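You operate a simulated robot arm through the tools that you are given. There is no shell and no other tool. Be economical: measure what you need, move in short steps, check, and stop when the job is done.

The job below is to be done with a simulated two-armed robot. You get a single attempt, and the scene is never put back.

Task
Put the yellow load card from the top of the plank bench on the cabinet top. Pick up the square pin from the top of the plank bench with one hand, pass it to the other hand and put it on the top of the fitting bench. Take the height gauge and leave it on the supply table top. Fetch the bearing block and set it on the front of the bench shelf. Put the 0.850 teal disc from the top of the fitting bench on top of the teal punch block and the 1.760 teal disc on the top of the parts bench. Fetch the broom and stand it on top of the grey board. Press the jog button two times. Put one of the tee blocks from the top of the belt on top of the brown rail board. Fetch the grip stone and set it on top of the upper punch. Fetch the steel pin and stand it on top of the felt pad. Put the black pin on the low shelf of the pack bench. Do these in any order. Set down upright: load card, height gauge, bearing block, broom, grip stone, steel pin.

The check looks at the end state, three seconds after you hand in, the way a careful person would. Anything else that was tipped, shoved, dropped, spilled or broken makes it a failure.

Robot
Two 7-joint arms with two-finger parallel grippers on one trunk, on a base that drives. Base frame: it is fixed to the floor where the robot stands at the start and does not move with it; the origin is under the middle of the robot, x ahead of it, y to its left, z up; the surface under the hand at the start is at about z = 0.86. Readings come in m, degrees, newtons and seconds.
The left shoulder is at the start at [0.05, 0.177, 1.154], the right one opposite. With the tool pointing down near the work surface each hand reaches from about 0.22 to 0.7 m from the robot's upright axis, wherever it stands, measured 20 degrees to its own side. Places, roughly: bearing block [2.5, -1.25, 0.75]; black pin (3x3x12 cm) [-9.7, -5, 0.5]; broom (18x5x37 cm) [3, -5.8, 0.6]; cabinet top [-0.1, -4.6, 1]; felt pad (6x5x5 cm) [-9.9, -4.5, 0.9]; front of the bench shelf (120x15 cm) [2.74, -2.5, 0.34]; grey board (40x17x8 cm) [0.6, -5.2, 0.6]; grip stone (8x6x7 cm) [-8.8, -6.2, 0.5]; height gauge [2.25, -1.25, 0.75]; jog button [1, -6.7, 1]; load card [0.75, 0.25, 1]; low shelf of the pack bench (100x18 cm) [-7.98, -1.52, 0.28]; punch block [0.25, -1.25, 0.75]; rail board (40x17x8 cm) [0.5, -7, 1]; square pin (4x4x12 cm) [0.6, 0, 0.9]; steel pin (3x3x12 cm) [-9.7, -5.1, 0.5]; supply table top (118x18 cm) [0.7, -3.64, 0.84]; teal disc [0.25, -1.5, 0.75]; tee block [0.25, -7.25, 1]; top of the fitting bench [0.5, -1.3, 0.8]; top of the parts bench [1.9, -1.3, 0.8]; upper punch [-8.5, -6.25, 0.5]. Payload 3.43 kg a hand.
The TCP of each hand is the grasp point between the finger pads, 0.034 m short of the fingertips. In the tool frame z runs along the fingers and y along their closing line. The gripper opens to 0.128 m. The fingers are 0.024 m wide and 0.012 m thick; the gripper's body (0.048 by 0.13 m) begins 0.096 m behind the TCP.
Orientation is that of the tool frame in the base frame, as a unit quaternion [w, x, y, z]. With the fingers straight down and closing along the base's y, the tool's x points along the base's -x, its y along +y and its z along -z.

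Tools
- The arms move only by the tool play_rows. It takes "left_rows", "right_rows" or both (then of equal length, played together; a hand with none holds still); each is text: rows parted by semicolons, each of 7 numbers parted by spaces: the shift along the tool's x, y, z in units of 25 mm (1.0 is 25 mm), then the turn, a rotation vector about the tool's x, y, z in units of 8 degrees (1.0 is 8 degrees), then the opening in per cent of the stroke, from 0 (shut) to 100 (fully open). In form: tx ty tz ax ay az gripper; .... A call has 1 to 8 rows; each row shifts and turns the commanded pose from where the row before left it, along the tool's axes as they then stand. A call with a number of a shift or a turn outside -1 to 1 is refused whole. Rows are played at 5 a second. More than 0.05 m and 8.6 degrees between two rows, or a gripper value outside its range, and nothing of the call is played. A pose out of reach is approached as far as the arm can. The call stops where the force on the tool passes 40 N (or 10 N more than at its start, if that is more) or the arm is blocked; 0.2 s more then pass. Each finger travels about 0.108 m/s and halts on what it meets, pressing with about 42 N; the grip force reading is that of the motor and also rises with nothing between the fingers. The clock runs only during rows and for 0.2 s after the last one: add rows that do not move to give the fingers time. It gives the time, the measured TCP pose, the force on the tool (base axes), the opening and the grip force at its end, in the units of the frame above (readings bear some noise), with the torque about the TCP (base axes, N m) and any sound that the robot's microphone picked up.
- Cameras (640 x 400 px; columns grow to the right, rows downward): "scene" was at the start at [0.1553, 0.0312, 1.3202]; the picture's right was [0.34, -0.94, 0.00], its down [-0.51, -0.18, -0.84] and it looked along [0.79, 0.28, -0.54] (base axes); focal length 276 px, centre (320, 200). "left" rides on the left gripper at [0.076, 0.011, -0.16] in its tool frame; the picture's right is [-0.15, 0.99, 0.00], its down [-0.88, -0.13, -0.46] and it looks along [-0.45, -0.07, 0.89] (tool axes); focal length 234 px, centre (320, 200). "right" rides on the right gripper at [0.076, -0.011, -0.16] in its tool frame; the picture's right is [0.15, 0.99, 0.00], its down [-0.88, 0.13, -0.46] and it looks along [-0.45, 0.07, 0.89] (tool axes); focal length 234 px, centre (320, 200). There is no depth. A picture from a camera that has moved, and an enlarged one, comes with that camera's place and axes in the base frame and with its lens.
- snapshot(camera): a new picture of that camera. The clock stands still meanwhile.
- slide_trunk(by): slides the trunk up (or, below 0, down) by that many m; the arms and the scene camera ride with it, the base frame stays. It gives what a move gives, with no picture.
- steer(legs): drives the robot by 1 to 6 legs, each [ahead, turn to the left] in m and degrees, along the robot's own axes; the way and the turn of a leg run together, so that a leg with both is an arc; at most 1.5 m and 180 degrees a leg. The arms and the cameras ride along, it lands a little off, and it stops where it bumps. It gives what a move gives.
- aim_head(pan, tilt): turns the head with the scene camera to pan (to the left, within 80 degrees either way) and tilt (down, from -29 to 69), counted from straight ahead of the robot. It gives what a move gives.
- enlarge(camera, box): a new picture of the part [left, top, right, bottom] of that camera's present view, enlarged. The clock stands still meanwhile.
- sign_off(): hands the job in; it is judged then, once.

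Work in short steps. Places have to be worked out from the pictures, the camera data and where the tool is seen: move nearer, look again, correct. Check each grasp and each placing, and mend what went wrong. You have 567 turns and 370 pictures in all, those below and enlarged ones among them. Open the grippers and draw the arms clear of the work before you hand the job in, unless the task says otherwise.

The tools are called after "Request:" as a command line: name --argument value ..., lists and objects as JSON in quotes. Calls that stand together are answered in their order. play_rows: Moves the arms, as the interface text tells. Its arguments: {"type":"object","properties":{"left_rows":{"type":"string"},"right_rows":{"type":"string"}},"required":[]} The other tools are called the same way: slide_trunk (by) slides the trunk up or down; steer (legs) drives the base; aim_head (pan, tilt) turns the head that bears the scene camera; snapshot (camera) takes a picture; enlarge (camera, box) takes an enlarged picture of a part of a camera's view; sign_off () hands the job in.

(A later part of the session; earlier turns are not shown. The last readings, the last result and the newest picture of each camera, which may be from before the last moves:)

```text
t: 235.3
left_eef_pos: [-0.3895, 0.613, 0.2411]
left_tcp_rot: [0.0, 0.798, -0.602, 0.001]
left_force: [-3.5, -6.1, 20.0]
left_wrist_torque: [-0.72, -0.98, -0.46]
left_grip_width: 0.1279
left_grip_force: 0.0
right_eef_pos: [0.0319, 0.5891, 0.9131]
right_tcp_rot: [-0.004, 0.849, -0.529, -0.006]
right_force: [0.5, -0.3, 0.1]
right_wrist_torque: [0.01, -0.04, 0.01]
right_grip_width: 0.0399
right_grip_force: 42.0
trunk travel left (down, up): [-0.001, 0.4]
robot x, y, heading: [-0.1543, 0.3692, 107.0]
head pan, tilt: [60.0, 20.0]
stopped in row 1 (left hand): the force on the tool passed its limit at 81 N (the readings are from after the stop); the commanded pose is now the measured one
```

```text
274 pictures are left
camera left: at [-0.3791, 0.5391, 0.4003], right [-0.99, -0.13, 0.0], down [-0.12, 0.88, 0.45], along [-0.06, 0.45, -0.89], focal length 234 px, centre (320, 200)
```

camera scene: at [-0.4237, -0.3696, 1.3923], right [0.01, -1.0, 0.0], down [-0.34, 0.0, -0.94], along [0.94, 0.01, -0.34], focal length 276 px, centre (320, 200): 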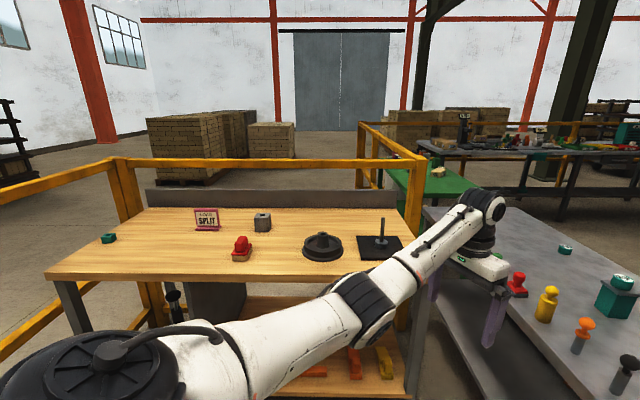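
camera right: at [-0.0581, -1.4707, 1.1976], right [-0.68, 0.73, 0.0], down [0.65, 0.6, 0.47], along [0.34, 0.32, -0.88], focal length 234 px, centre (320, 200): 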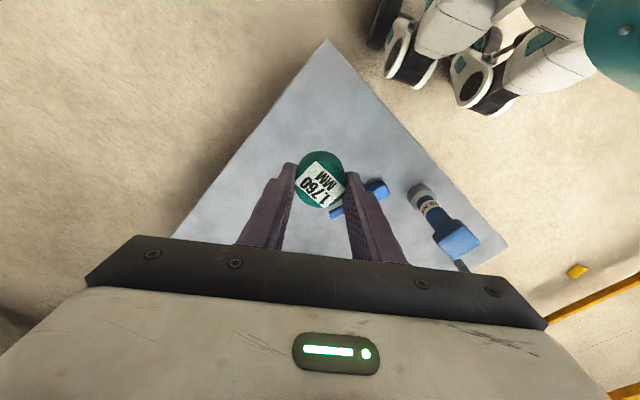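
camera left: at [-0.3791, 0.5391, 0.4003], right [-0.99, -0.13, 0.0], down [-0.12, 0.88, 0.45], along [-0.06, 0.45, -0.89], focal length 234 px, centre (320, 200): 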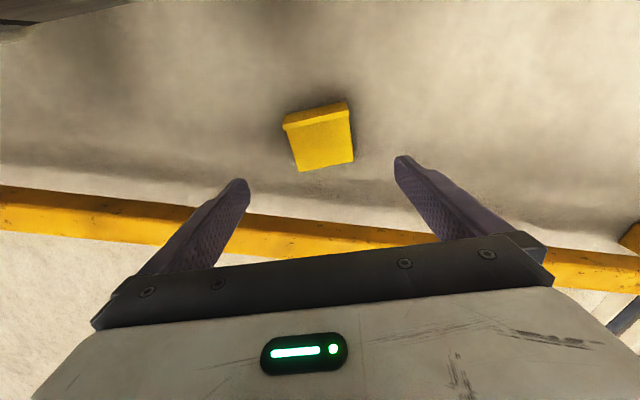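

Something above the fingers (wrist) meets the mid-rail. I'll lift slightly and tilt the hand 20° so its back leans away from the rail.

Request:
play_rows --left_rows "0 0 -1 0 0 0 100;0.6 0 -0.5 0 -1 0 100;0 0 0 0 -1 0 100;0 0 0 0 -0.7 0 100"

Request:
play_rows --left_rows "0.36 0 0.93 0 0 0 100;0.36 0 0.93 0 0 0 100;0.36 0 0.93 0 0 0 100;0.36 0 0.93 0 0 0 100;0.36 0 0.93 0 0 0 100;0.36 0 0.93 0 0 0 100"

Request:
snapshot --camera "left"

```text
t: 235.9
left_eef_pos: [-0.3942, 0.6156, 0.2796]
left_tcp_rot: [-0.046, 0.802, -0.592, -0.063]
left_force: [-1.7, 8.1, -2.4]
left_wrist_torque: [-0.81, 0.01, 0.16]
left_grip_width: 0.1279
left_grip_force: 0.1
right_eef_pos: [0.0324, 0.5879, 0.9128]
right_tcp_rot: [-0.005, 0.85, -0.527, -0.005]
right_force: [0.1, 0.5, -0.4]
right_wrist_torque: [0.0, 0.01, 0.03]
right_grip_width: 0.0397
right_grip_force: 41.9
trunk travel left (down, up): [-0.001, 0.4]
robot x, y, heading: [-0.1545, 0.366, 107.0]
head pan, tilt: [60.0, 20.0]
stopped in row 3 (left hand): the force on the tool passed its limit at 90 N (the readings are from after the stop); the commanded pose is now the measured one
```

```text
t: 236.3
left_eef_pos: [-0.395, 0.6191, 0.2612]
left_tcp_rot: [-0.051, 0.802, -0.591, -0.067]
left_force: [0.0, 1.3, -0.2]
left_wrist_torque: [-0.15, -0.06, 0.01]
left_grip_width: 0.1278
left_grip_force: 0.0
right_eef_pos: [0.0335, 0.589, 0.9122]
right_tcp_rot: [-0.004, 0.85, -0.528, -0.006]
right_force: [0.3, -0.2, -0.8]
right_wrist_torque: [-0.03, 0.01, 0.0]
right_grip_width: 0.0395
right_grip_force: 42.3
trunk travel left (down, up): [-0.001, 0.4]
robot x, y, heading: [-0.1507, 0.3653, 107.0]
head pan, tilt: [60.0, 20.0]
stopped in row 2 (left hand): the force on the tool passed its limit at 50 N (the readings are from after the stop); the commanded pose is now the measured one
```

```text
273 pictures are left
camera left: at [-0.3762, 0.5204, 0.4056], right [-0.99, -0.16, 0.02], down [-0.11, 0.79, 0.6], along [-0.11, 0.59, -0.8], focal length 234 px, centre (320, 200)
```

left: 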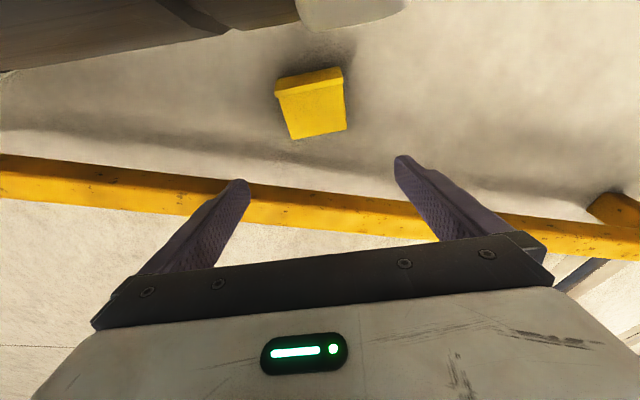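

Request:
snapshot --camera "right"

Request:
play_rows --left_rows "0 0 -1 0 0.5 0 100;0 0 -1 0 0.7 0 100;0 0 -1 0 0 0 100;0 0 -1 0 0 0 100"

Request:
snapshot --camera "left"

```text
272 pictures are left
camera right: at [0.0778, 0.5237, 1.0712], right [-0.82, -0.57, 0.0], down [-0.51, 0.72, 0.47], along [-0.26, 0.39, -0.88], focal length 234 px, centre (320, 200)
```

right: 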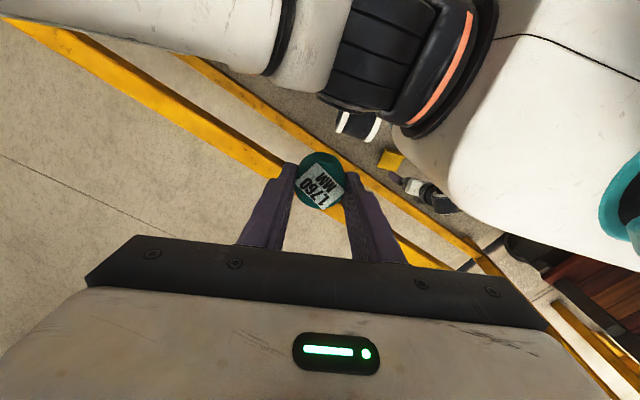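

```text
t: 237.3
left_eef_pos: [-0.3932, 0.6118, 0.3608]
left_tcp_rot: [-0.002, 0.806, -0.592, -0.001]
left_force: [0.2, -0.2, 0.8]
left_wrist_torque: [-0.02, 0.02, 0.0]
left_grip_width: 0.128
left_grip_force: 0.0
right_eef_pos: [0.0316, 0.5883, 0.9135]
right_tcp_rot: [-0.004, 0.849, -0.528, -0.006]
right_force: [0.4, -0.5, -0.3]
right_wrist_torque: [-0.01, 0.03, 0.01]
right_grip_width: 0.0396
right_grip_force: 42.2
trunk travel left (down, up): [-0.001, 0.4]
robot x, y, heading: [-0.1542, 0.3627, 107.0]
head pan, tilt: [60.0, 20.0]
```

```text
271 pictures are left
camera left: at [-0.3819, 0.538, 0.5202], right [-0.99, -0.15, 0.0], down [-0.14, 0.88, 0.46], along [-0.07, 0.45, -0.89], focal length 234 px, centre (320, 200)
```

left: 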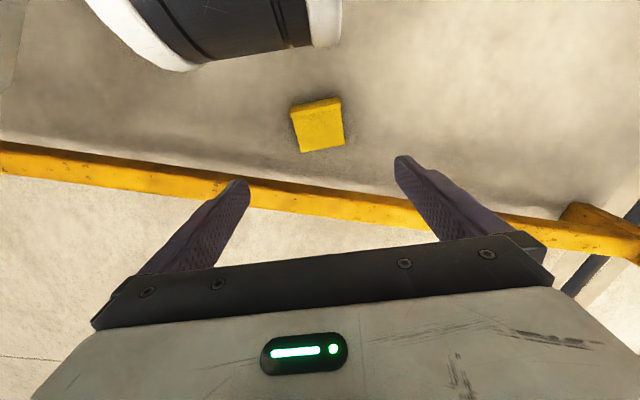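

The camera under the hand meets the robot's own front leg. Plan: come in again with the hand flipped (camera on the rail side, slightly tilted toward the robot). First back out, raise, and flip the yaw in the open.

Request:
play_rows --left_rows "0 0 -1 0 0 0 100;0 0 -1 0 0 0 100;0 0 -1 0 0 0 100;0 0 -1 0 0 0 100;0 0 -1 0 0 0 100;0 0 -1 0 0 0 100;0 0 -1 0 0 0 100;0 0 -1 0 0 0 100"

Request:
slide_trunk --by 0.36

Request:
steer --legs '[[-0.5, 0]]'

Request:
play_rows --left_rows "-1 0 0 0 0 1 100;-1 0 0 0 0 1 100;-1 0 0 0 0 1 100;0 0 0 0 0 1 100;0 0 0 0 0 1 100;0 0 0 0 0 1 100;0 0 0 0 0 1 100;0 0 0 0 0 1 100"

```text
t: 239.2
left_eef_pos: [-0.3923, 0.61, 0.5612]
left_tcp_rot: [-0.002, 0.806, -0.592, 0.001]
left_force: [1.1, 0.5, -0.1]
left_wrist_torque: [0.01, -0.01, 0.01]
left_grip_width: 0.1279
left_grip_force: 0.1
right_eef_pos: [0.033, 0.5887, 0.913]
right_tcp_rot: [-0.004, 0.85, -0.527, -0.006]
right_force: [-0.2, 0.0, -0.6]
right_wrist_torque: [0.0, 0.02, 0.01]
right_grip_width: 0.0395
right_grip_force: 41.9
trunk travel left (down, up): [-0.001, 0.4]
robot x, y, heading: [-0.1538, 0.364, 107.0]
head pan, tilt: [60.0, 20.0]
```

```text
t: 242.7
left_eef_pos: [-0.3936, 0.6108, 0.9215]
left_tcp_rot: [-0.001, 0.805, -0.593, 0.0]
left_force: [0.3, 0.3, -0.5]
left_wrist_torque: [-0.01, -0.01, 0.0]
left_grip_width: 0.1278
left_grip_force: 0.0
right_eef_pos: [0.0326, 0.5889, 1.2736]
right_tcp_rot: [-0.005, 0.849, -0.528, -0.006]
right_force: [0.5, -0.2, -0.2]
right_wrist_torque: [0.0, -0.01, -0.01]
right_grip_width: 0.0398
right_grip_force: 41.4
trunk travel left (down, up): [-0.361, 0.04]
robot x, y, heading: [-0.1536, 0.3644, 107.1]
head pan, tilt: [60.0, 20.0]
```

```text
t: 245.6
left_eef_pos: [-0.2466, 0.1279, 0.9217]
left_tcp_rot: [-0.001, 0.805, -0.594, 0.0]
left_force: [-0.3, -0.9, -1.2]
left_wrist_torque: [0.0, -0.01, -0.02]
left_grip_width: 0.1281
left_grip_force: 0.0
right_eef_pos: [0.1788, 0.1053, 1.2728]
right_tcp_rot: [-0.005, 0.849, -0.528, -0.005]
right_force: [1.2, 0.8, 0.1]
right_wrist_torque: [0.03, 0.01, 0.0]
right_grip_width: 0.04
right_grip_force: 41.9
trunk travel left (down, up): [-0.361, 0.04]
robot x, y, heading: [-0.0102, -0.1165, 106.9]
head pan, tilt: [60.0, 20.0]
```

```text
t: 247.4
left_eef_pos: [-0.2588, 0.2012, 0.9223]
left_tcp_rot: [0.002, -0.366, 0.931, 0.001]
left_force: [-0.1, -0.5, 0.2]
left_wrist_torque: [-0.01, 0.01, -0.01]
left_grip_width: 0.1279
left_grip_force: 0.0
right_eef_pos: [0.1788, 0.1041, 1.273]
right_tcp_rot: [-0.005, 0.849, -0.528, -0.006]
right_force: [0.9, 0.4, 0.4]
right_wrist_torque: [-0.05, 0.01, 0.02]
right_grip_width: 0.0394
right_grip_force: 42.0
trunk travel left (down, up): [-0.361, 0.04]
robot x, y, heading: [-0.0036, -0.1149, 106.7]
head pan, tilt: [60.0, 20.0]
```

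Request:
play_rows --left_rows "0 0 0 0 0 1 100;0 0 0 0 0 1 100;0 0 0 0 0 1 100;0 0 0 0 0 1 100;0 0 0 0 0 1 100;0 0 0 0 0 1 100;0 0 0 0 0 1 100;0 0 0 0 0 1 100"

Request:
play_rows --left_rows "0 0 0 0 0 1 100;0 0 0 0 0 1 100;0 0 0 0 0 1 100"

Request:
steer --legs '[[0, -93], [-0.367, 0], [0, 66]]'

```text
t: 249.2
left_eef_pos: [-0.2587, 0.202, 0.9215]
left_tcp_rot: [0.001, 0.183, 0.983, 0.003]
left_force: [-0.5, -0.6, -0.1]
left_wrist_torque: [-0.04, -0.01, -0.01]
left_grip_width: 0.1281
left_grip_force: 0.1
right_eef_pos: [0.18, 0.104, 1.2729]
right_tcp_rot: [-0.004, 0.849, -0.529, -0.005]
right_force: [-0.5, 1.3, -0.2]
right_wrist_torque: [0.0, -0.01, -0.03]
right_grip_width: 0.0397
right_grip_force: 42.1
trunk travel left (down, up): [-0.361, 0.04]
robot x, y, heading: [-0.0101, -0.1193, 106.6]
head pan, tilt: [60.0, 20.0]
```

```text
t: 250.0
left_eef_pos: [-0.2583, 0.2017, 0.9218]
left_tcp_rot: [0.001, 0.383, 0.924, 0.001]
left_force: [0.2, 0.3, -0.8]
left_wrist_torque: [-0.04, -0.01, 0.05]
left_grip_width: 0.1281
left_grip_force: 0.1
right_eef_pos: [0.1788, 0.1037, 1.2739]
right_tcp_rot: [-0.004, 0.849, -0.528, -0.005]
right_force: [0.5, 0.9, -0.4]
right_wrist_torque: [0.01, -0.01, 0.01]
right_grip_width: 0.0394
right_grip_force: 41.6
trunk travel left (down, up): [-0.361, 0.04]
robot x, y, heading: [-0.0073, -0.118, 106.9]
head pan, tilt: [60.0, 20.0]
```

```text
t: 259.2
left_eef_pos: [-0.4356, 0.1998, 0.9224]
left_tcp_rot: [0.001, 0.595, 0.804, 0.001]
left_force: [0.3, 0.2, 0.1]
left_wrist_torque: [-0.04, 0.01, -0.02]
left_grip_width: 0.1282
left_grip_force: 0.0
right_eef_pos: [-0.0969, -0.0928, 1.2729]
right_tcp_rot: [0.006, -0.694, 0.719, 0.005]
right_force: [0.3, -0.4, -0.5]
right_wrist_torque: [-0.03, 0.01, -0.01]
right_grip_width: 0.0398
right_grip_force: 41.8
trunk travel left (down, up): [-0.361, 0.04]
robot x, y, heading: [-0.3682, -0.2016, 78.8]
head pan, tilt: [60.0, 20.0]
```

Request:
slide_trunk --by -0.36

Request:
play_rows --left_rows "-0.9 0 0 0 0 0 100;-0.9 0 0 0 0 0 100;0 0 0 0 1 0 100;0 0 0 0 0.9 0 100"

Request:
steer --legs '[[0.44, 0]]'

Request:
snapshot --camera "left"

```text
t: 262.7
left_eef_pos: [-0.4356, 0.1998, 0.5623]
left_tcp_rot: [0.0, 0.594, 0.804, 0.002]
left_force: [-0.2, -0.5, 0.2]
left_wrist_torque: [0.01, -0.02, -0.03]
left_grip_width: 0.128
left_grip_force: 0.0
right_eef_pos: [-0.0961, -0.0933, 0.9128]
right_tcp_rot: [0.006, -0.695, 0.719, 0.003]
right_force: [1.1, -0.4, -0.3]
right_wrist_torque: [0.0, -0.02, 0.01]
right_grip_width: 0.0397
right_grip_force: 42.4
trunk travel left (down, up): [-0.001, 0.4]
robot x, y, heading: [-0.3659, -0.203, 78.4]
head pan, tilt: [60.0, 20.0]
```

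```text
t: 263.7
left_eef_pos: [-0.4224, 0.1564, 0.5609]
left_tcp_rot: [-0.106, 0.589, 0.797, 0.081]
left_force: [-0.2, -0.3, 0.1]
left_wrist_torque: [-0.01, -0.03, -0.02]
left_grip_width: 0.1281
left_grip_force: 0.1
right_eef_pos: [-0.0968, -0.093, 0.9126]
right_tcp_rot: [0.007, -0.694, 0.72, 0.005]
right_force: [0.5, 0.5, 0.0]
right_wrist_torque: [0.02, 0.03, 0.01]
right_grip_width: 0.0397
right_grip_force: 41.7
trunk travel left (down, up): [-0.001, 0.4]
robot x, y, heading: [-0.366, -0.2008, 78.6]
head pan, tilt: [60.0, 20.0]
```

```text
t: 266.4
left_eef_pos: [-0.3355, 0.5804, 0.561]
left_tcp_rot: [-0.105, 0.591, 0.796, 0.08]
left_force: [-0.2, -0.5, -0.2]
left_wrist_torque: [0.01, -0.03, 0.0]
left_grip_width: 0.1281
left_grip_force: 0.0
right_eef_pos: [-0.0099, 0.3309, 0.9131]
right_tcp_rot: [0.006, -0.694, 0.72, 0.005]
right_force: [0.1, 0.1, 0.3]
right_wrist_torque: [-0.03, -0.01, 0.01]
right_grip_width: 0.0398
right_grip_force: 42.5
trunk travel left (down, up): [-0.001, 0.4]
robot x, y, heading: [-0.2781, 0.2235, 78.6]
head pan, tilt: [60.0, 20.0]
```

```text
270 pictures are left
camera left: at [-0.3345, 0.6153, 0.7351], right [0.99, 0.15, -0.04], down [0.16, -0.97, 0.21], along [0.0, -0.21, -0.98], focal length 234 px, centre (320, 200)
```

left: 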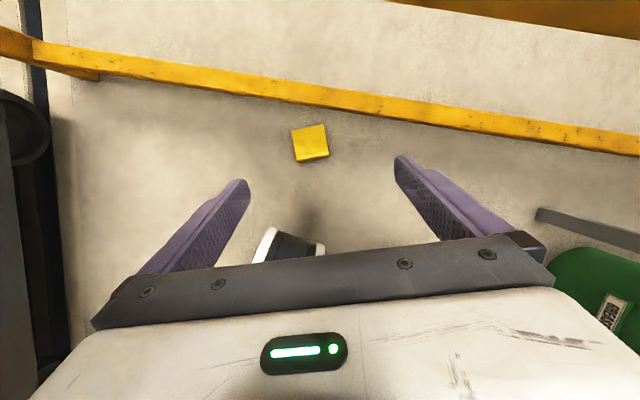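

Request:
play_rows --left_rows "0.79 -0.79 0.21 0 0 0 100;0.79 -0.79 0.21 0 0 0 100;-0.262 0 0.966 0 0 0 100;-0.262 0 0.966 0 0 0 100;-0.262 0 0.966 0 0 0 100;-0.262 0 0.966 0 0 0 100;-0.262 0 0.966 0 0 0 100;-0.262 0 0.966 0 0 0 100"

Request:
play_rows --left_rows "-0.262 0 0.966 0 0 0 100;-0.262 0 0.966 0 0 0 100;-0.262 0 0.966 0 0 0 100;-0.262 0 0.966 0 0 0 100;-0.262 0 0.966 0 0 0 100;-0.262 0 0.966 0 0 0 100"

Request:
snapshot --camera "left"

```text
t: 268.1
left_eef_pos: [-0.3861, 0.6086, 0.4106]
left_tcp_rot: [-0.106, 0.591, 0.796, 0.081]
left_force: [0.0, -0.3, -0.3]
left_wrist_torque: [-0.03, 0.01, -0.01]
left_grip_width: 0.1279
left_grip_force: 0.1
right_eef_pos: [-0.0098, 0.331, 0.9126]
right_tcp_rot: [0.005, -0.694, 0.72, 0.004]
right_force: [0.4, 0.5, -1.5]
right_wrist_torque: [0.01, 0.02, -0.02]
right_grip_width: 0.0396
right_grip_force: 42.1
trunk travel left (down, up): [-0.001, 0.4]
robot x, y, heading: [-0.2779, 0.2242, 78.6]
head pan, tilt: [60.0, 20.0]
```

```text
t: 269.6
left_eef_pos: [-0.386, 0.6081, 0.2612]
left_tcp_rot: [-0.106, 0.59, 0.796, 0.08]
left_force: [0.2, -0.4, -0.9]
left_wrist_torque: [0.0, 0.01, 0.01]
left_grip_width: 0.1278
left_grip_force: 0.1
right_eef_pos: [-0.0093, 0.3308, 0.9119]
right_tcp_rot: [0.005, -0.694, 0.72, 0.004]
right_force: [0.7, -0.1, -0.9]
right_wrist_torque: [-0.03, 0.02, -0.03]
right_grip_width: 0.0399
right_grip_force: 41.8
trunk travel left (down, up): [-0.001, 0.4]
robot x, y, heading: [-0.2804, 0.2239, 78.5]
head pan, tilt: [60.0, 20.0]
```

```text
269 pictures are left
camera left: at [-0.3833, 0.6436, 0.4345], right [0.99, 0.15, -0.04], down [0.16, -0.97, 0.21], along [0.0, -0.21, -0.98], focal length 234 px, centre (320, 200)
```

left: 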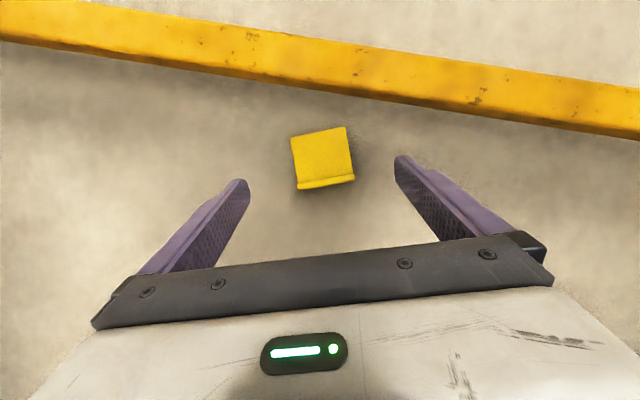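

Request:
play_rows --left_rows "-0.262 0 0.966 0 0 0 100;-0.262 0 0.966 0 0 0 100;-0.262 0 0.966 0 0 0 100;-0.262 0 0.966 0 0 0 100;-0.262 0 0.966 0 0 0 100;-0.262 0 0.966 0 0 0 100"

Request:
snapshot --camera "left"

```text
t: 270.9
left_eef_pos: [-0.3844, 0.6084, 0.1111]
left_tcp_rot: [-0.105, 0.59, 0.796, 0.08]
left_force: [0.6, -0.2, 0.4]
left_wrist_torque: [-0.01, -0.01, -0.01]
left_grip_width: 0.1279
left_grip_force: 0.0
right_eef_pos: [-0.0089, 0.3306, 0.9143]
right_tcp_rot: [0.005, -0.694, 0.72, 0.004]
right_force: [-0.6, 0.6, -0.7]
right_wrist_torque: [0.02, 0.0, 0.01]
right_grip_width: 0.0397
right_grip_force: 42.5
trunk travel left (down, up): [-0.001, 0.4]
robot x, y, heading: [-0.282, 0.2227, 78.4]
head pan, tilt: [60.0, 20.0]
```

```text
268 pictures are left
camera left: at [-0.3833, 0.6429, 0.2851], right [0.99, 0.15, -0.04], down [0.16, -0.97, 0.21], along [0.0, -0.21, -0.98], focal length 234 px, centre (320, 200)
```

left: 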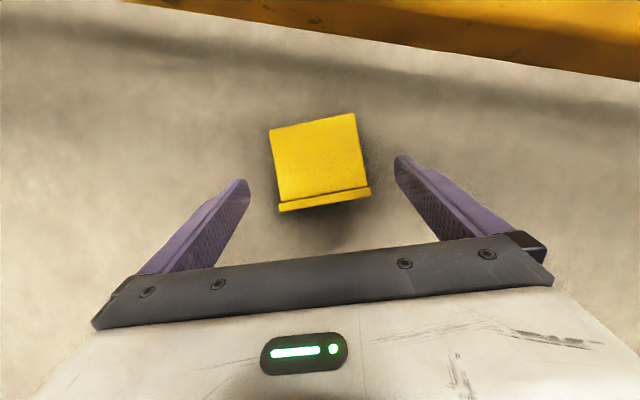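

Request:
play_rows --left_rows "-0.262 0 0.966 0 0 0 100;-0.262 0 0.966 0 0 0 100;-0.1 0 0.35 0 0 0 100"

Request:
snapshot --camera "left"

```text
t: 271.9
left_eef_pos: [-0.5219, 0.6344, 0.0502]
left_tcp_rot: [-0.177, 0.568, 0.803, 0.043]
left_force: [0.5, 0.7, 0.1]
left_wrist_torque: [-0.06, 0.05, 0.0]
left_grip_width: 0.128
left_grip_force: 0.0
right_eef_pos: [-0.0098, 0.3299, 0.9105]
right_tcp_rot: [0.006, -0.695, 0.719, 0.004]
right_force: [-0.2, -0.1, -0.9]
right_wrist_torque: [0.03, -0.01, 0.0]
right_grip_width: 0.0395
right_grip_force: 42.4
trunk travel left (down, up): [-0.001, 0.4]
robot x, y, heading: [-0.2812, 0.2231, 78.6]
head pan, tilt: [60.0, 20.0]
stopped in row 3 (left hand): the arm was blocked; the commanded pose is now the measured one
```

```text
267 pictures are left
camera left: at [-0.4971, 0.6645, 0.2233], right [0.96, 0.22, -0.18], down [0.24, -0.96, 0.15], along [-0.14, -0.19, -0.97], focal length 234 px, centre (320, 200)
```

left: 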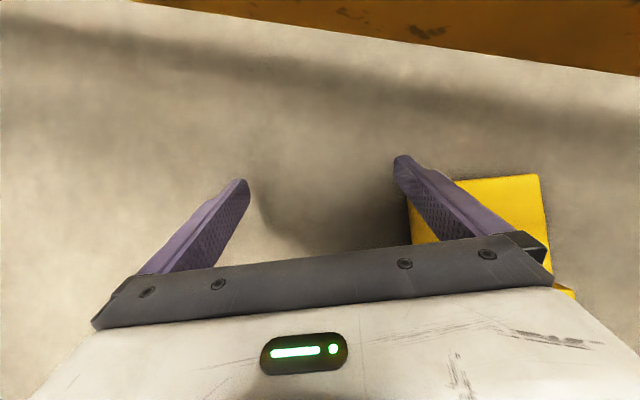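

The hand swerved sideways at the reach limit. Lift it straight up again.

Request:
play_rows --left_rows "0.333 -0.132 -0.935 0 0 0 100;0.333 -0.132 -0.935 0 0 0 100;0.333 -0.132 -0.935 0 0 0 100;0.333 -0.132 -0.935 0 0 0 100;0.333 -0.132 -0.935 0 0 0 100;0.333 -0.132 -0.935 0 0 0 100"

Request:
snapshot --camera "left"

```text
t: 273.3
left_eef_pos: [-0.5139, 0.6288, 0.202]
left_tcp_rot: [-0.17, 0.571, 0.802, 0.045]
left_force: [0.6, 0.0, -0.1]
left_wrist_torque: [0.02, -0.03, 0.02]
left_grip_width: 0.1278
left_grip_force: 0.2
right_eef_pos: [-0.0097, 0.3298, 0.9119]
right_tcp_rot: [0.006, -0.694, 0.72, 0.004]
right_force: [0.6, 0.3, -0.5]
right_wrist_torque: [-0.02, -0.01, -0.01]
right_grip_width: 0.0394
right_grip_force: 41.7
trunk travel left (down, up): [-0.001, 0.4]
robot x, y, heading: [-0.2796, 0.2253, 78.3]
head pan, tilt: [60.0, 20.0]
```

```text
266 pictures are left
camera left: at [-0.4909, 0.6608, 0.3744], right [0.96, 0.21, -0.17], down [0.24, -0.96, 0.16], along [-0.13, -0.19, -0.97], focal length 234 px, centre (320, 200)
```

left: 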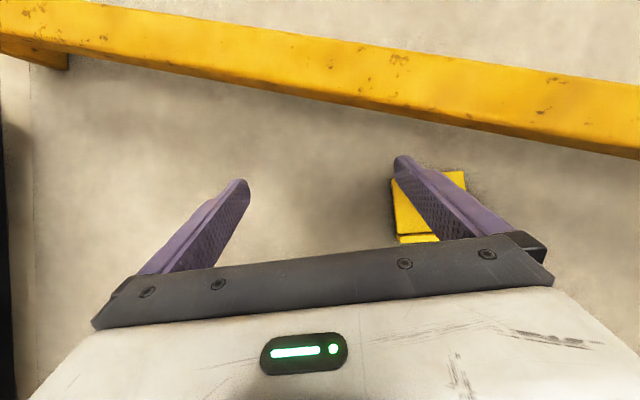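

Request:
play_rows --left_rows "0 0 0 -0.49 -0.22 0.07 100;0 0 0 -0.49 -0.23 0.07 100;-0.76 0.84 -0.2 0 0 0 100;-0.76 0.84 -0.2 0 0 0 100;-0.76 0.84 -0.2 0 0 0 100;-0.76 0.84 -0.2 0 0 0 100;-0.76 0.84 -0.2 0 0 0 100"

Request:
steer --legs '[[0.045, 0]]'

Request:
snapshot --camera "left"

```text
t: 274.9
left_eef_pos: [-0.3957, 0.5771, 0.2034]
left_tcp_rot: [-0.118, 0.584, 0.799, 0.081]
left_force: [-0.2, 0.2, 0.5]
left_wrist_torque: [0.0, 0.02, 0.02]
left_grip_width: 0.1277
left_grip_force: 0.0
right_eef_pos: [-0.0097, 0.3306, 0.9135]
right_tcp_rot: [0.005, -0.693, 0.721, 0.004]
right_force: [0.3, 0.1, 0.0]
right_wrist_torque: [0.03, 0.02, -0.01]
right_grip_width: 0.0397
right_grip_force: 42.0
trunk travel left (down, up): [-0.001, 0.4]
robot x, y, heading: [-0.2796, 0.2257, 78.5]
head pan, tilt: [60.0, 20.0]
```

```text
t: 275.8
left_eef_pos: [-0.3852, 0.6209, 0.2038]
left_tcp_rot: [-0.115, 0.584, 0.8, 0.081]
left_force: [0.0, 0.8, -0.7]
left_wrist_torque: [0.03, -0.03, 0.02]
left_grip_width: 0.1282
left_grip_force: 0.0
right_eef_pos: [-0.0019, 0.3743, 0.9127]
right_tcp_rot: [0.006, -0.693, 0.721, 0.005]
right_force: [0.9, 0.6, -0.5]
right_wrist_torque: [0.01, 0.0, 0.02]
right_grip_width: 0.0396
right_grip_force: 41.5
trunk travel left (down, up): [-0.001, 0.4]
robot x, y, heading: [-0.278, 0.2676, 78.6]
head pan, tilt: [60.0, 20.0]
```

```text
265 pictures are left
camera left: at [-0.3823, 0.653, 0.377], right [0.98, 0.17, -0.04], down [0.17, -0.97, 0.19], along [-0.01, -0.2, -0.98], focal length 234 px, centre (320, 200)
```

left: 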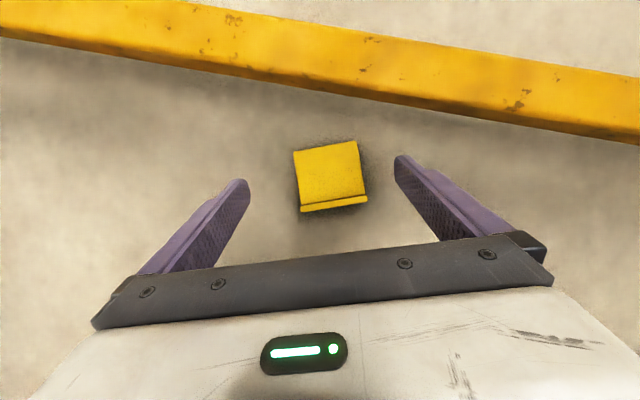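

Request:
play_rows --left_rows "-0.7 0.31 -0.19 0 0 0 100;-0.262 0 0.966 0 0 0 100;-0.262 0 0.966 0 0 0 100;-0.262 0 0.966 0 0 0 100;-0.262 0 0.966 0 0 0 100"

Request:
play_rows --left_rows "-0.131 0 0.483 0 0 0 100;-0.131 0 0.483 0 0 0 100"

Request:
snapshot --camera "left"

```text
t: 277.2
left_eef_pos: [-0.3866, 0.6412, 0.111]
left_tcp_rot: [-0.131, 0.57, 0.806, 0.095]
left_force: [-0.5, 0.4, 0.2]
left_wrist_torque: [0.01, 0.03, 0.0]
left_grip_width: 0.1277
left_grip_force: 0.0
right_eef_pos: [-0.0003, 0.3748, 0.9119]
right_tcp_rot: [0.006, -0.695, 0.719, 0.005]
right_force: [0.0, -0.3, -0.6]
right_wrist_torque: [0.02, -0.02, 0.02]
right_grip_width: 0.0398
right_grip_force: 42.0
trunk travel left (down, up): [-0.001, 0.4]
robot x, y, heading: [-0.2732, 0.2696, 78.5]
head pan, tilt: [60.0, 20.0]
stopped in row 5 (left hand): the arm was blocked; the commanded pose is now the measured one
```

```text
t: 277.8
left_eef_pos: [-0.389, 0.6461, 0.0892]
left_tcp_rot: [-0.134, 0.569, 0.806, 0.095]
left_force: [-0.1, 0.4, 0.5]
left_wrist_torque: [0.02, -0.02, 0.02]
left_grip_width: 0.128
left_grip_force: 0.0
right_eef_pos: [-0.0011, 0.3742, 0.9133]
right_tcp_rot: [0.006, -0.694, 0.719, 0.004]
right_force: [-0.1, -0.6, 0.2]
right_wrist_torque: [-0.02, 0.0, -0.03]
right_grip_width: 0.0397
right_grip_force: 42.0
trunk travel left (down, up): [-0.001, 0.4]
robot x, y, heading: [-0.2712, 0.2659, 78.6]
head pan, tilt: [60.0, 20.0]
```

```text
264 pictures are left
camera left: at [-0.3848, 0.6702, 0.2641], right [0.98, 0.2, -0.05], down [0.21, -0.97, 0.15], along [-0.02, -0.15, -0.99], focal length 234 px, centre (320, 200)
```

left: 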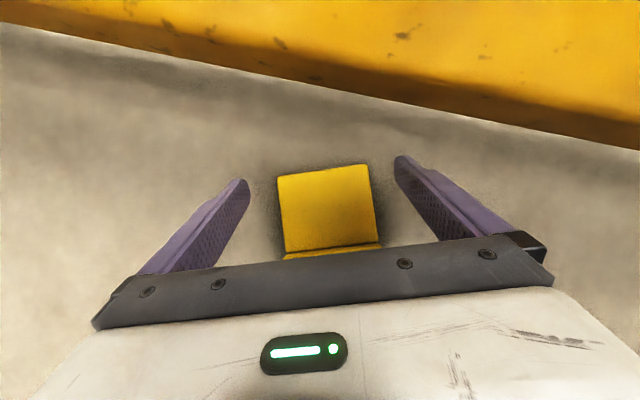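

Request:
play_rows --left_rows "-0.15 0 0.48 0 0 0 100;-0.15 0 0.48 0 0 0 100"

```text
t: 278.6
left_eef_pos: [-0.4164, 0.6556, 0.0637]
left_tcp_rot: [-0.151, 0.566, 0.806, 0.09]
left_force: [-0.1, -0.3, -0.3]
left_wrist_torque: [0.01, 0.01, 0.01]
left_grip_width: 0.1282
left_grip_force: 0.1
right_eef_pos: [-0.0005, 0.3744, 0.9123]
right_tcp_rot: [0.006, -0.695, 0.719, 0.004]
right_force: [0.0, -0.3, -1.0]
right_wrist_torque: [0.0, -0.02, -0.01]
right_grip_width: 0.0396
right_grip_force: 42.2
trunk travel left (down, up): [-0.001, 0.4]
robot x, y, heading: [-0.2743, 0.2673, 78.5]
head pan, tilt: [60.0, 20.0]
stopped in row 2 (left hand): the arm was blocked; the commanded pose is now the measured one
```

Request:
play_rows --left_rows "0.3 0 -0.95 0 0 0 100;0.3 0 -0.95 0 0 0 100"

Request:
steer --legs '[[-0.06, 0], [0, -6]]'

Request:
snapshot --camera "left"

```text
t: 279.2
left_eef_pos: [-0.4114, 0.652, 0.1125]
left_tcp_rot: [-0.149, 0.567, 0.806, 0.088]
left_force: [0.8, -0.1, 0.3]
left_wrist_torque: [0.0, 0.02, -0.03]
left_grip_width: 0.1278
left_grip_force: 0.0
right_eef_pos: [-0.0021, 0.374, 0.9124]
right_tcp_rot: [0.005, -0.695, 0.719, 0.004]
right_force: [0.0, -0.8, -0.7]
right_wrist_torque: [0.02, -0.03, 0.0]
right_grip_width: 0.0398
right_grip_force: 41.2
trunk travel left (down, up): [-0.001, 0.4]
robot x, y, heading: [-0.2732, 0.2704, 78.5]
head pan, tilt: [60.0, 20.0]
```

```text
t: 280.7
left_eef_pos: [-0.3836, 0.6059, 0.113]
left_tcp_rot: [-0.144, 0.608, 0.775, 0.097]
left_force: [-0.1, 0.0, -0.3]
left_wrist_torque: [-0.01, -0.01, -0.05]
left_grip_width: 0.1278
left_grip_force: 0.0
right_eef_pos: [-0.0024, 0.2863, 0.9127]
right_tcp_rot: [0.006, -0.656, 0.755, 0.005]
right_force: [0.6, 0.0, 0.0]
right_wrist_torque: [0.04, -0.01, -0.01]
right_grip_width: 0.0397
right_grip_force: 42.2
trunk travel left (down, up): [-0.001, 0.4]
robot x, y, heading: [-0.2849, 0.2064, 72.3]
head pan, tilt: [60.0, 20.0]
```

```text
263 pictures are left
camera left: at [-0.3724, 0.6279, 0.2876], right [0.99, 0.11, -0.07], down [0.11, -0.98, 0.13], along [-0.06, -0.14, -0.99], focal length 234 px, centre (320, 200)
```

left: 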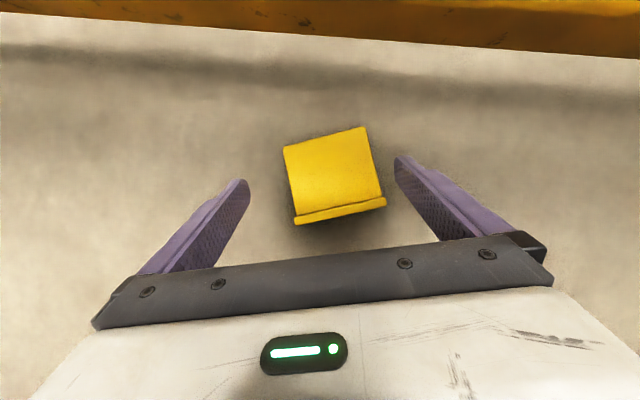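

Request:
steer --legs '[[-0.038, 0], [0, -4]]'

Request:
play_rows --left_rows "0 0.2 0 0 0 -0.9 100;-0.2 0 0.7 0 0 0 100"

Request:
snapshot --camera "left"

```text
t: 282.0
left_eef_pos: [-0.3664, 0.5755, 0.1124]
left_tcp_rot: [-0.14, 0.634, 0.754, 0.102]
left_force: [0.2, 0.5, 0.0]
left_wrist_torque: [0.03, 0.02, 0.01]
left_grip_width: 0.1279
left_grip_force: 0.1
right_eef_pos: [-0.0106, 0.2307, 0.913]
right_tcp_rot: [0.006, -0.629, 0.778, 0.005]
right_force: [-0.4, 0.1, -0.2]
right_wrist_torque: [0.0, -0.02, 0.01]
right_grip_width: 0.0397
right_grip_force: 42.1
trunk travel left (down, up): [-0.001, 0.4]
robot x, y, heading: [-0.2939, 0.1687, 68.5]
head pan, tilt: [60.0, 20.0]
```

```text
t: 282.6
left_eef_pos: [-0.3619, 0.5779, 0.0945]
left_tcp_rot: [-0.135, 0.585, 0.792, 0.11]
left_force: [-0.3, -0.2, 0.0]
left_wrist_torque: [0.03, -0.02, 0.02]
left_grip_width: 0.1279
left_grip_force: 0.2
right_eef_pos: [-0.0097, 0.23, 0.914]
right_tcp_rot: [0.005, -0.629, 0.778, 0.004]
right_force: [0.4, -0.6, -1.5]
right_wrist_torque: [-0.02, -0.01, 0.0]
right_grip_width: 0.0398
right_grip_force: 42.4
trunk travel left (down, up): [-0.001, 0.4]
robot x, y, heading: [-0.2924, 0.1741, 68.4]
head pan, tilt: [60.0, 20.0]
```

```text
262 pictures are left
camera left: at [-0.3587, 0.5982, 0.2695], right [0.99, 0.15, -0.03], down [0.16, -0.98, 0.13], along [-0.01, -0.13, -0.99], focal length 234 px, centre (320, 200)
```

left: 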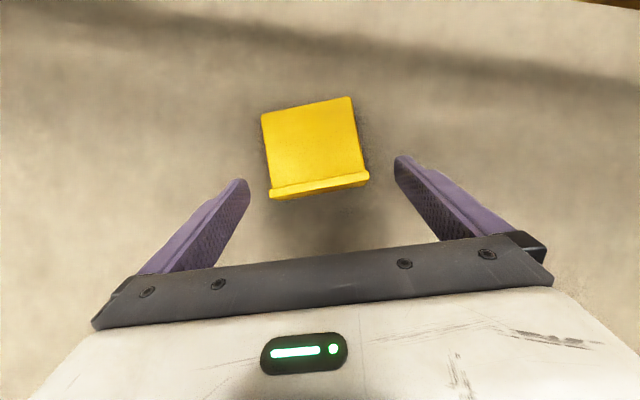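

Very well aligned over the foot. Descend in small steps.

Request:
play_rows --left_rows "-0.13 0 0.45 0 0 0 100;-0.13 0 0.45 0 0 0 100;-0.13 0 0.45 0 0 0 100"

Request:
snapshot --camera "left"

```text
t: 283.6
left_eef_pos: [-0.4188, 0.5941, 0.0542]
left_tcp_rot: [-0.165, 0.582, 0.79, 0.097]
left_force: [0.5, 0.1, 0.4]
left_wrist_torque: [-0.03, 0.03, 0.02]
left_grip_width: 0.1281
left_grip_force: 0.1
right_eef_pos: [-0.0101, 0.2292, 0.9101]
right_tcp_rot: [0.006, -0.628, 0.778, 0.004]
right_force: [-0.4, -0.1, -0.4]
right_wrist_torque: [0.04, -0.05, 0.04]
right_grip_width: 0.0396
right_grip_force: 42.2
trunk travel left (down, up): [-0.001, 0.4]
robot x, y, heading: [-0.2921, 0.1735, 68.2]
head pan, tilt: [60.0, 20.0]
stopped in row 3 (left hand): the arm was blocked; the commanded pose is now the measured one
```

```text
261 pictures are left
camera left: at [-0.4043, 0.6117, 0.2295], right [0.98, 0.17, -0.09], down [0.18, -0.98, 0.1], along [-0.07, -0.11, -0.99], focal length 234 px, centre (320, 200)
```

left: 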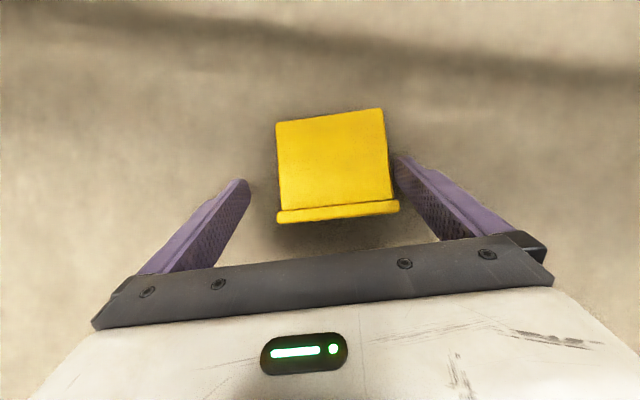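

The card is between the fingers now. Close.

Request:
play_rows --left_rows "0 0 0 0 0 0 60;0 0 0 0 0 0 30;0 0 0 0 0 0 0;0 0 0 0 0 0 0;0 0 0 0 0 0 0"

Request:
snapshot --camera "left"

```text
t: 284.8
left_eef_pos: [-0.4165, 0.591, 0.0545]
left_tcp_rot: [-0.162, 0.582, 0.791, 0.094]
left_force: [0.1, 2.3, 3.1]
left_wrist_torque: [0.4, -0.13, 0.04]
left_grip_width: 0.099
left_grip_force: 42.7
right_eef_pos: [-0.0108, 0.2313, 0.9133]
right_tcp_rot: [0.006, -0.629, 0.778, 0.002]
right_force: [-0.1, -0.4, -0.6]
right_wrist_torque: [0.01, -0.01, 0.02]
right_grip_width: 0.0397
right_grip_force: 41.6
trunk travel left (down, up): [-0.001, 0.4]
robot x, y, heading: [-0.2934, 0.1722, 68.0]
head pan, tilt: [60.0, 20.0]
```

```text
260 pictures are left
camera left: at [-0.404, 0.6096, 0.2293], right [0.98, 0.17, -0.09], down [0.18, -0.98, 0.1], along [-0.07, -0.12, -0.99], focal length 234 px, centre (320, 200)
```

left: 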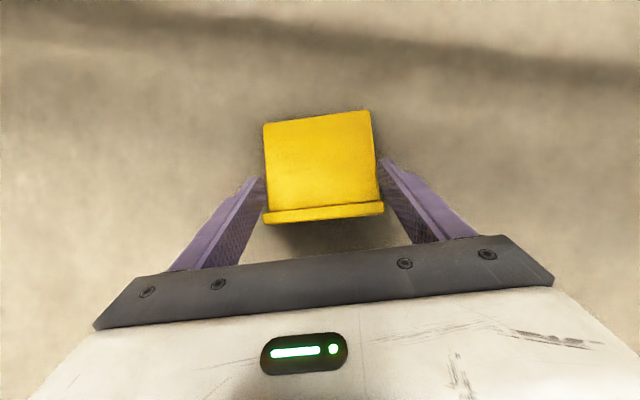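

Gripped at 9.9 cm. Lift gently.

Request:
play_rows --left_rows "0.18 -0.02 -0.46 0 0 0 0;0.18 -0.02 -0.46 0 0 0 0;0.37 -0.04 -0.93 0 0 0 0;0.37 -0.04 -0.93 0 0 0 0;0.37 -0.04 -0.93 0 0 0 0"

Request:
snapshot --camera "left"

```text
t: 286.0
left_eef_pos: [-0.414, 0.5891, 0.1547]
left_tcp_rot: [-0.161, 0.582, 0.791, 0.095]
left_force: [-0.8, 0.3, -1.7]
left_wrist_torque: [-0.04, -0.01, -0.01]
left_grip_width: 0.099
left_grip_force: 42.4
right_eef_pos: [-0.0106, 0.2301, 0.9131]
right_tcp_rot: [0.006, -0.628, 0.778, 0.004]
right_force: [-0.8, 0.0, -0.5]
right_wrist_torque: [-0.04, 0.03, 0.0]
right_grip_width: 0.0397
right_grip_force: 42.2
trunk travel left (down, up): [-0.001, 0.4]
robot x, y, heading: [-0.2916, 0.1738, 68.6]
head pan, tilt: [60.0, 20.0]
```

```text
259 pictures are left
camera left: at [-0.4011, 0.6082, 0.3303], right [0.98, 0.17, -0.09], down [0.18, -0.98, 0.11], along [-0.07, -0.12, -0.99], focal length 234 px, centre (320, 200)
```

left: 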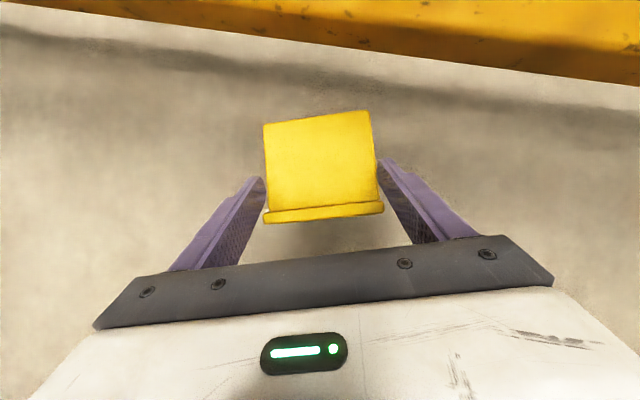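

Card lifted. Raise the trunk fully and back away from the rail.

Request:
slide_trunk --by 0.38

Request:
steer --legs '[[-0.3, 0]]'

Request:
snapshot --camera "left"

```text
t: 289.7
left_eef_pos: [-0.414, 0.5893, 0.5352]
left_tcp_rot: [-0.161, 0.582, 0.791, 0.096]
left_force: [-0.8, 0.8, -1.1]
left_wrist_torque: [-0.03, 0.0, -0.01]
left_grip_width: 0.0989
left_grip_force: 41.6
right_eef_pos: [-0.0098, 0.2309, 1.2922]
right_tcp_rot: [0.006, -0.629, 0.777, 0.003]
right_force: [-0.2, -0.2, -0.9]
right_wrist_torque: [0.05, 0.01, 0.03]
right_grip_width: 0.0397
right_grip_force: 41.8
trunk travel left (down, up): [-0.381, 0.02]
robot x, y, heading: [-0.2934, 0.1747, 68.2]
head pan, tilt: [60.0, 20.0]
```

```text
t: 291.7
left_eef_pos: [-0.5243, 0.3116, 0.5354]
left_tcp_rot: [-0.163, 0.583, 0.79, 0.096]
left_force: [0.7, -0.1, -0.6]
left_wrist_torque: [0.02, 0.02, 0.03]
left_grip_width: 0.099
left_grip_force: 42.8
right_eef_pos: [-0.1205, -0.0479, 1.2931]
right_tcp_rot: [0.006, -0.629, 0.777, 0.004]
right_force: [-0.5, 0.5, -0.2]
right_wrist_torque: [0.03, -0.02, 0.0]
right_grip_width: 0.0396
right_grip_force: 42.6
trunk travel left (down, up): [-0.381, 0.02]
robot x, y, heading: [-0.4016, -0.1047, 68.6]
head pan, tilt: [60.0, 20.0]
```

```text
258 pictures are left
camera left: at [-0.5117, 0.3288, 0.7102], right [0.98, 0.17, -0.09], down [0.18, -0.98, 0.1], along [-0.07, -0.12, -0.99], focal length 234 px, centre (320, 200)
```

left: 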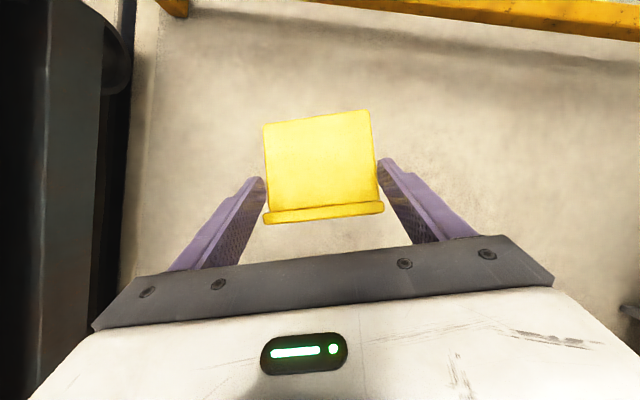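

Grip steady. Raise the left hand to table-clear height.

Request:
play_rows --left_rows "0.37 -0.04 -0.93 0 0 0 0;0.37 -0.04 -0.93 0 0 0 0;0.37 -0.04 -0.93 0 0 0 0;0.37 -0.04 -0.93 0 0 0 0;0.37 -0.04 -0.93 0 0 0 0;0.37 -0.04 -0.93 0 0 0 0;0.37 -0.04 -0.93 0 0 0 0;0.37 -0.04 -0.93 0 0 0 0"

Request:
play_rows --left_rows "0.37 -0.04 -0.93 0 0 0 0;0.37 -0.04 -0.93 0 0 0 0;0.37 -0.04 -0.93 0 0 0 0;0.37 -0.04 -0.93 0 0 0 0;0.37 -0.04 -0.93 0 0 0 0;0.37 -0.04 -0.93 0 0 0 0;0.37 -0.04 -0.93 0 0 0 0;0.37 -0.04 -0.93 0 0 0 0"

Request:
aim_head --pan 0 --tilt 20

```text
t: 293.5
left_eef_pos: [-0.5258, 0.3105, 0.7341]
left_tcp_rot: [-0.162, 0.583, 0.791, 0.096]
left_force: [0.3, 0.3, -0.2]
left_wrist_torque: [-0.02, 0.02, 0.01]
left_grip_width: 0.0991
left_grip_force: 41.7
right_eef_pos: [-0.1209, -0.0485, 1.293]
right_tcp_rot: [0.006, -0.63, 0.777, 0.004]
right_force: [-0.6, -0.7, -0.2]
right_wrist_torque: [-0.03, 0.01, -0.02]
right_grip_width: 0.0394
right_grip_force: 42.2
trunk travel left (down, up): [-0.381, 0.02]
robot x, y, heading: [-0.4064, -0.1068, 68.5]
head pan, tilt: [60.0, 20.0]
```

```text
t: 295.3
left_eef_pos: [-0.5265, 0.3104, 0.9338]
left_tcp_rot: [-0.162, 0.582, 0.791, 0.095]
left_force: [0.6, 0.0, -0.8]
left_wrist_torque: [-0.03, 0.0, 0.02]
left_grip_width: 0.0987
left_grip_force: 42.5
right_eef_pos: [-0.1198, -0.0484, 1.2928]
right_tcp_rot: [0.005, -0.63, 0.777, 0.004]
right_force: [0.5, 0.2, -1.6]
right_wrist_torque: [-0.01, -0.03, -0.01]
right_grip_width: 0.0399
right_grip_force: 42.4
trunk travel left (down, up): [-0.381, 0.02]
robot x, y, heading: [-0.4035, -0.1069, 68.4]
head pan, tilt: [60.0, 20.0]
```

```text
t: 296.6
left_eef_pos: [-0.5249, 0.3114, 0.934]
left_tcp_rot: [-0.161, 0.582, 0.791, 0.096]
left_force: [0.1, 0.5, -0.4]
left_wrist_torque: [-0.01, 0.01, -0.02]
left_grip_width: 0.0991
left_grip_force: 42.0
right_eef_pos: [-0.1202, -0.049, 1.293]
right_tcp_rot: [0.006, -0.629, 0.777, 0.004]
right_force: [-0.1, 0.0, -0.2]
right_wrist_torque: [-0.01, 0.0, 0.01]
right_grip_width: 0.0396
right_grip_force: 41.9
trunk travel left (down, up): [-0.381, 0.02]
robot x, y, heading: [-0.4043, -0.109, 68.7]
head pan, tilt: [0.0, 20.0]
```

Request:
steer --legs '[[0, -90], [0, -76.5], [1.5, 0], [0, 8]]'

Request:
snapshot --camera "scene"

```text
t: 311.8
left_eef_pos: [-0.3403, -1.9337, 0.934]
left_tcp_rot: [0.065, 0.886, -0.424, 0.175]
left_force: [0.6, 0.4, 0.0]
left_wrist_torque: [-0.03, 0.05, -0.02]
left_grip_width: 0.0986
left_grip_force: 42.1
right_eef_pos: [-0.8485, -1.7459, 1.2931]
right_tcp_rot: [0.004, 0.647, 0.762, -0.006]
right_force: [-0.4, 0.3, -0.3]
right_wrist_torque: [0.01, 0.01, 0.0]
right_grip_width: 0.0395
right_grip_force: 42.0
trunk travel left (down, up): [-0.381, 0.02]
robot x, y, heading: [-0.6038, -1.5871, -90.2]
head pan, tilt: [0.0, 20.0]
```

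```text
257 pictures are left
camera scene: at [-0.6052, -1.7511, 1.3972], right [-1.0, 0.0, 0.0], down [0.0, 0.34, -0.94], along [0.0, -0.94, -0.34], focal length 276 px, centre (320, 200)
```

scene: 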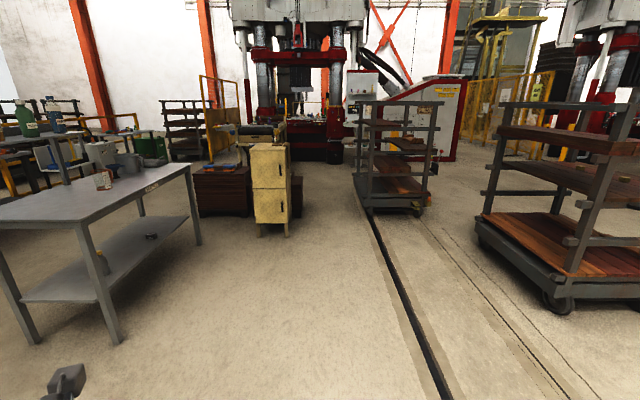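

The cabinet is ahead to the left. Drive to about (−0.1, −3.75) facing it.

Request:
steer --legs '[[0, 13.3], [1.1, 0], [1.05, 0], [0, -13.3]]'

Request:
aim_head --pan 0 --tilt 35

Request:
snapshot --camera "scene"

```text
t: 324.1
left_eef_pos: [0.1287, -4.0515, 0.9339]
left_tcp_rot: [0.066, 0.882, -0.433, 0.177]
left_force: [-0.9, 0.2, -1.0]
left_wrist_torque: [0.03, -0.02, -0.01]
left_grip_width: 0.099
left_grip_force: 41.6
right_eef_pos: [-0.3759, -3.8549, 1.2929]
right_tcp_rot: [0.005, 0.653, 0.757, -0.004]
right_force: [-1.0, -0.1, -0.5]
right_wrist_torque: [0.01, 0.02, 0.01]
right_grip_width: 0.0398
right_grip_force: 41.6
trunk travel left (down, up): [-0.381, 0.02]
robot x, y, heading: [-0.1297, -3.7037, -91.0]
head pan, tilt: [0.0, 20.0]
```

```text
t: 324.9
left_eef_pos: [0.1298, -4.0498, 0.9336]
left_tcp_rot: [0.066, 0.882, -0.433, 0.175]
left_force: [0.1, 0.3, -0.1]
left_wrist_torque: [-0.05, 0.0, -0.02]
left_grip_width: 0.0991
left_grip_force: 42.6
right_eef_pos: [-0.3753, -3.8551, 1.2925]
right_tcp_rot: [0.005, 0.652, 0.758, -0.005]
right_force: [0.7, 0.5, -0.7]
right_wrist_torque: [-0.03, 0.01, 0.04]
right_grip_width: 0.0397
right_grip_force: 41.5
trunk travel left (down, up): [-0.381, 0.02]
robot x, y, heading: [-0.1295, -3.7029, -91.1]
head pan, tilt: [0.0, 35.0]
```

```text
256 pictures are left
camera scene: at [-0.1312, -3.8591, 1.3734], right [-1.0, 0.02, 0.0], down [0.01, 0.57, -0.82], along [-0.01, -0.82, -0.57], focal length 276 px, centre (320, 200)
```

scene: 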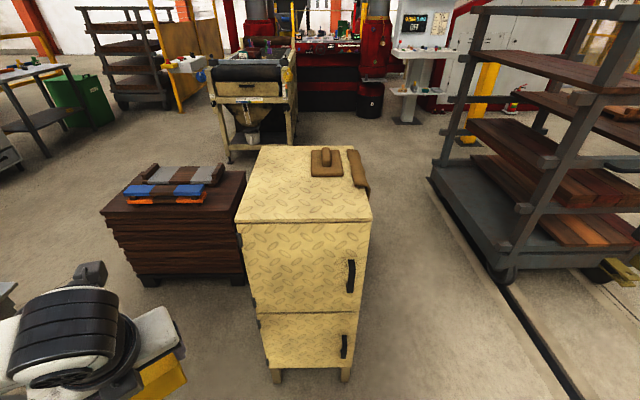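

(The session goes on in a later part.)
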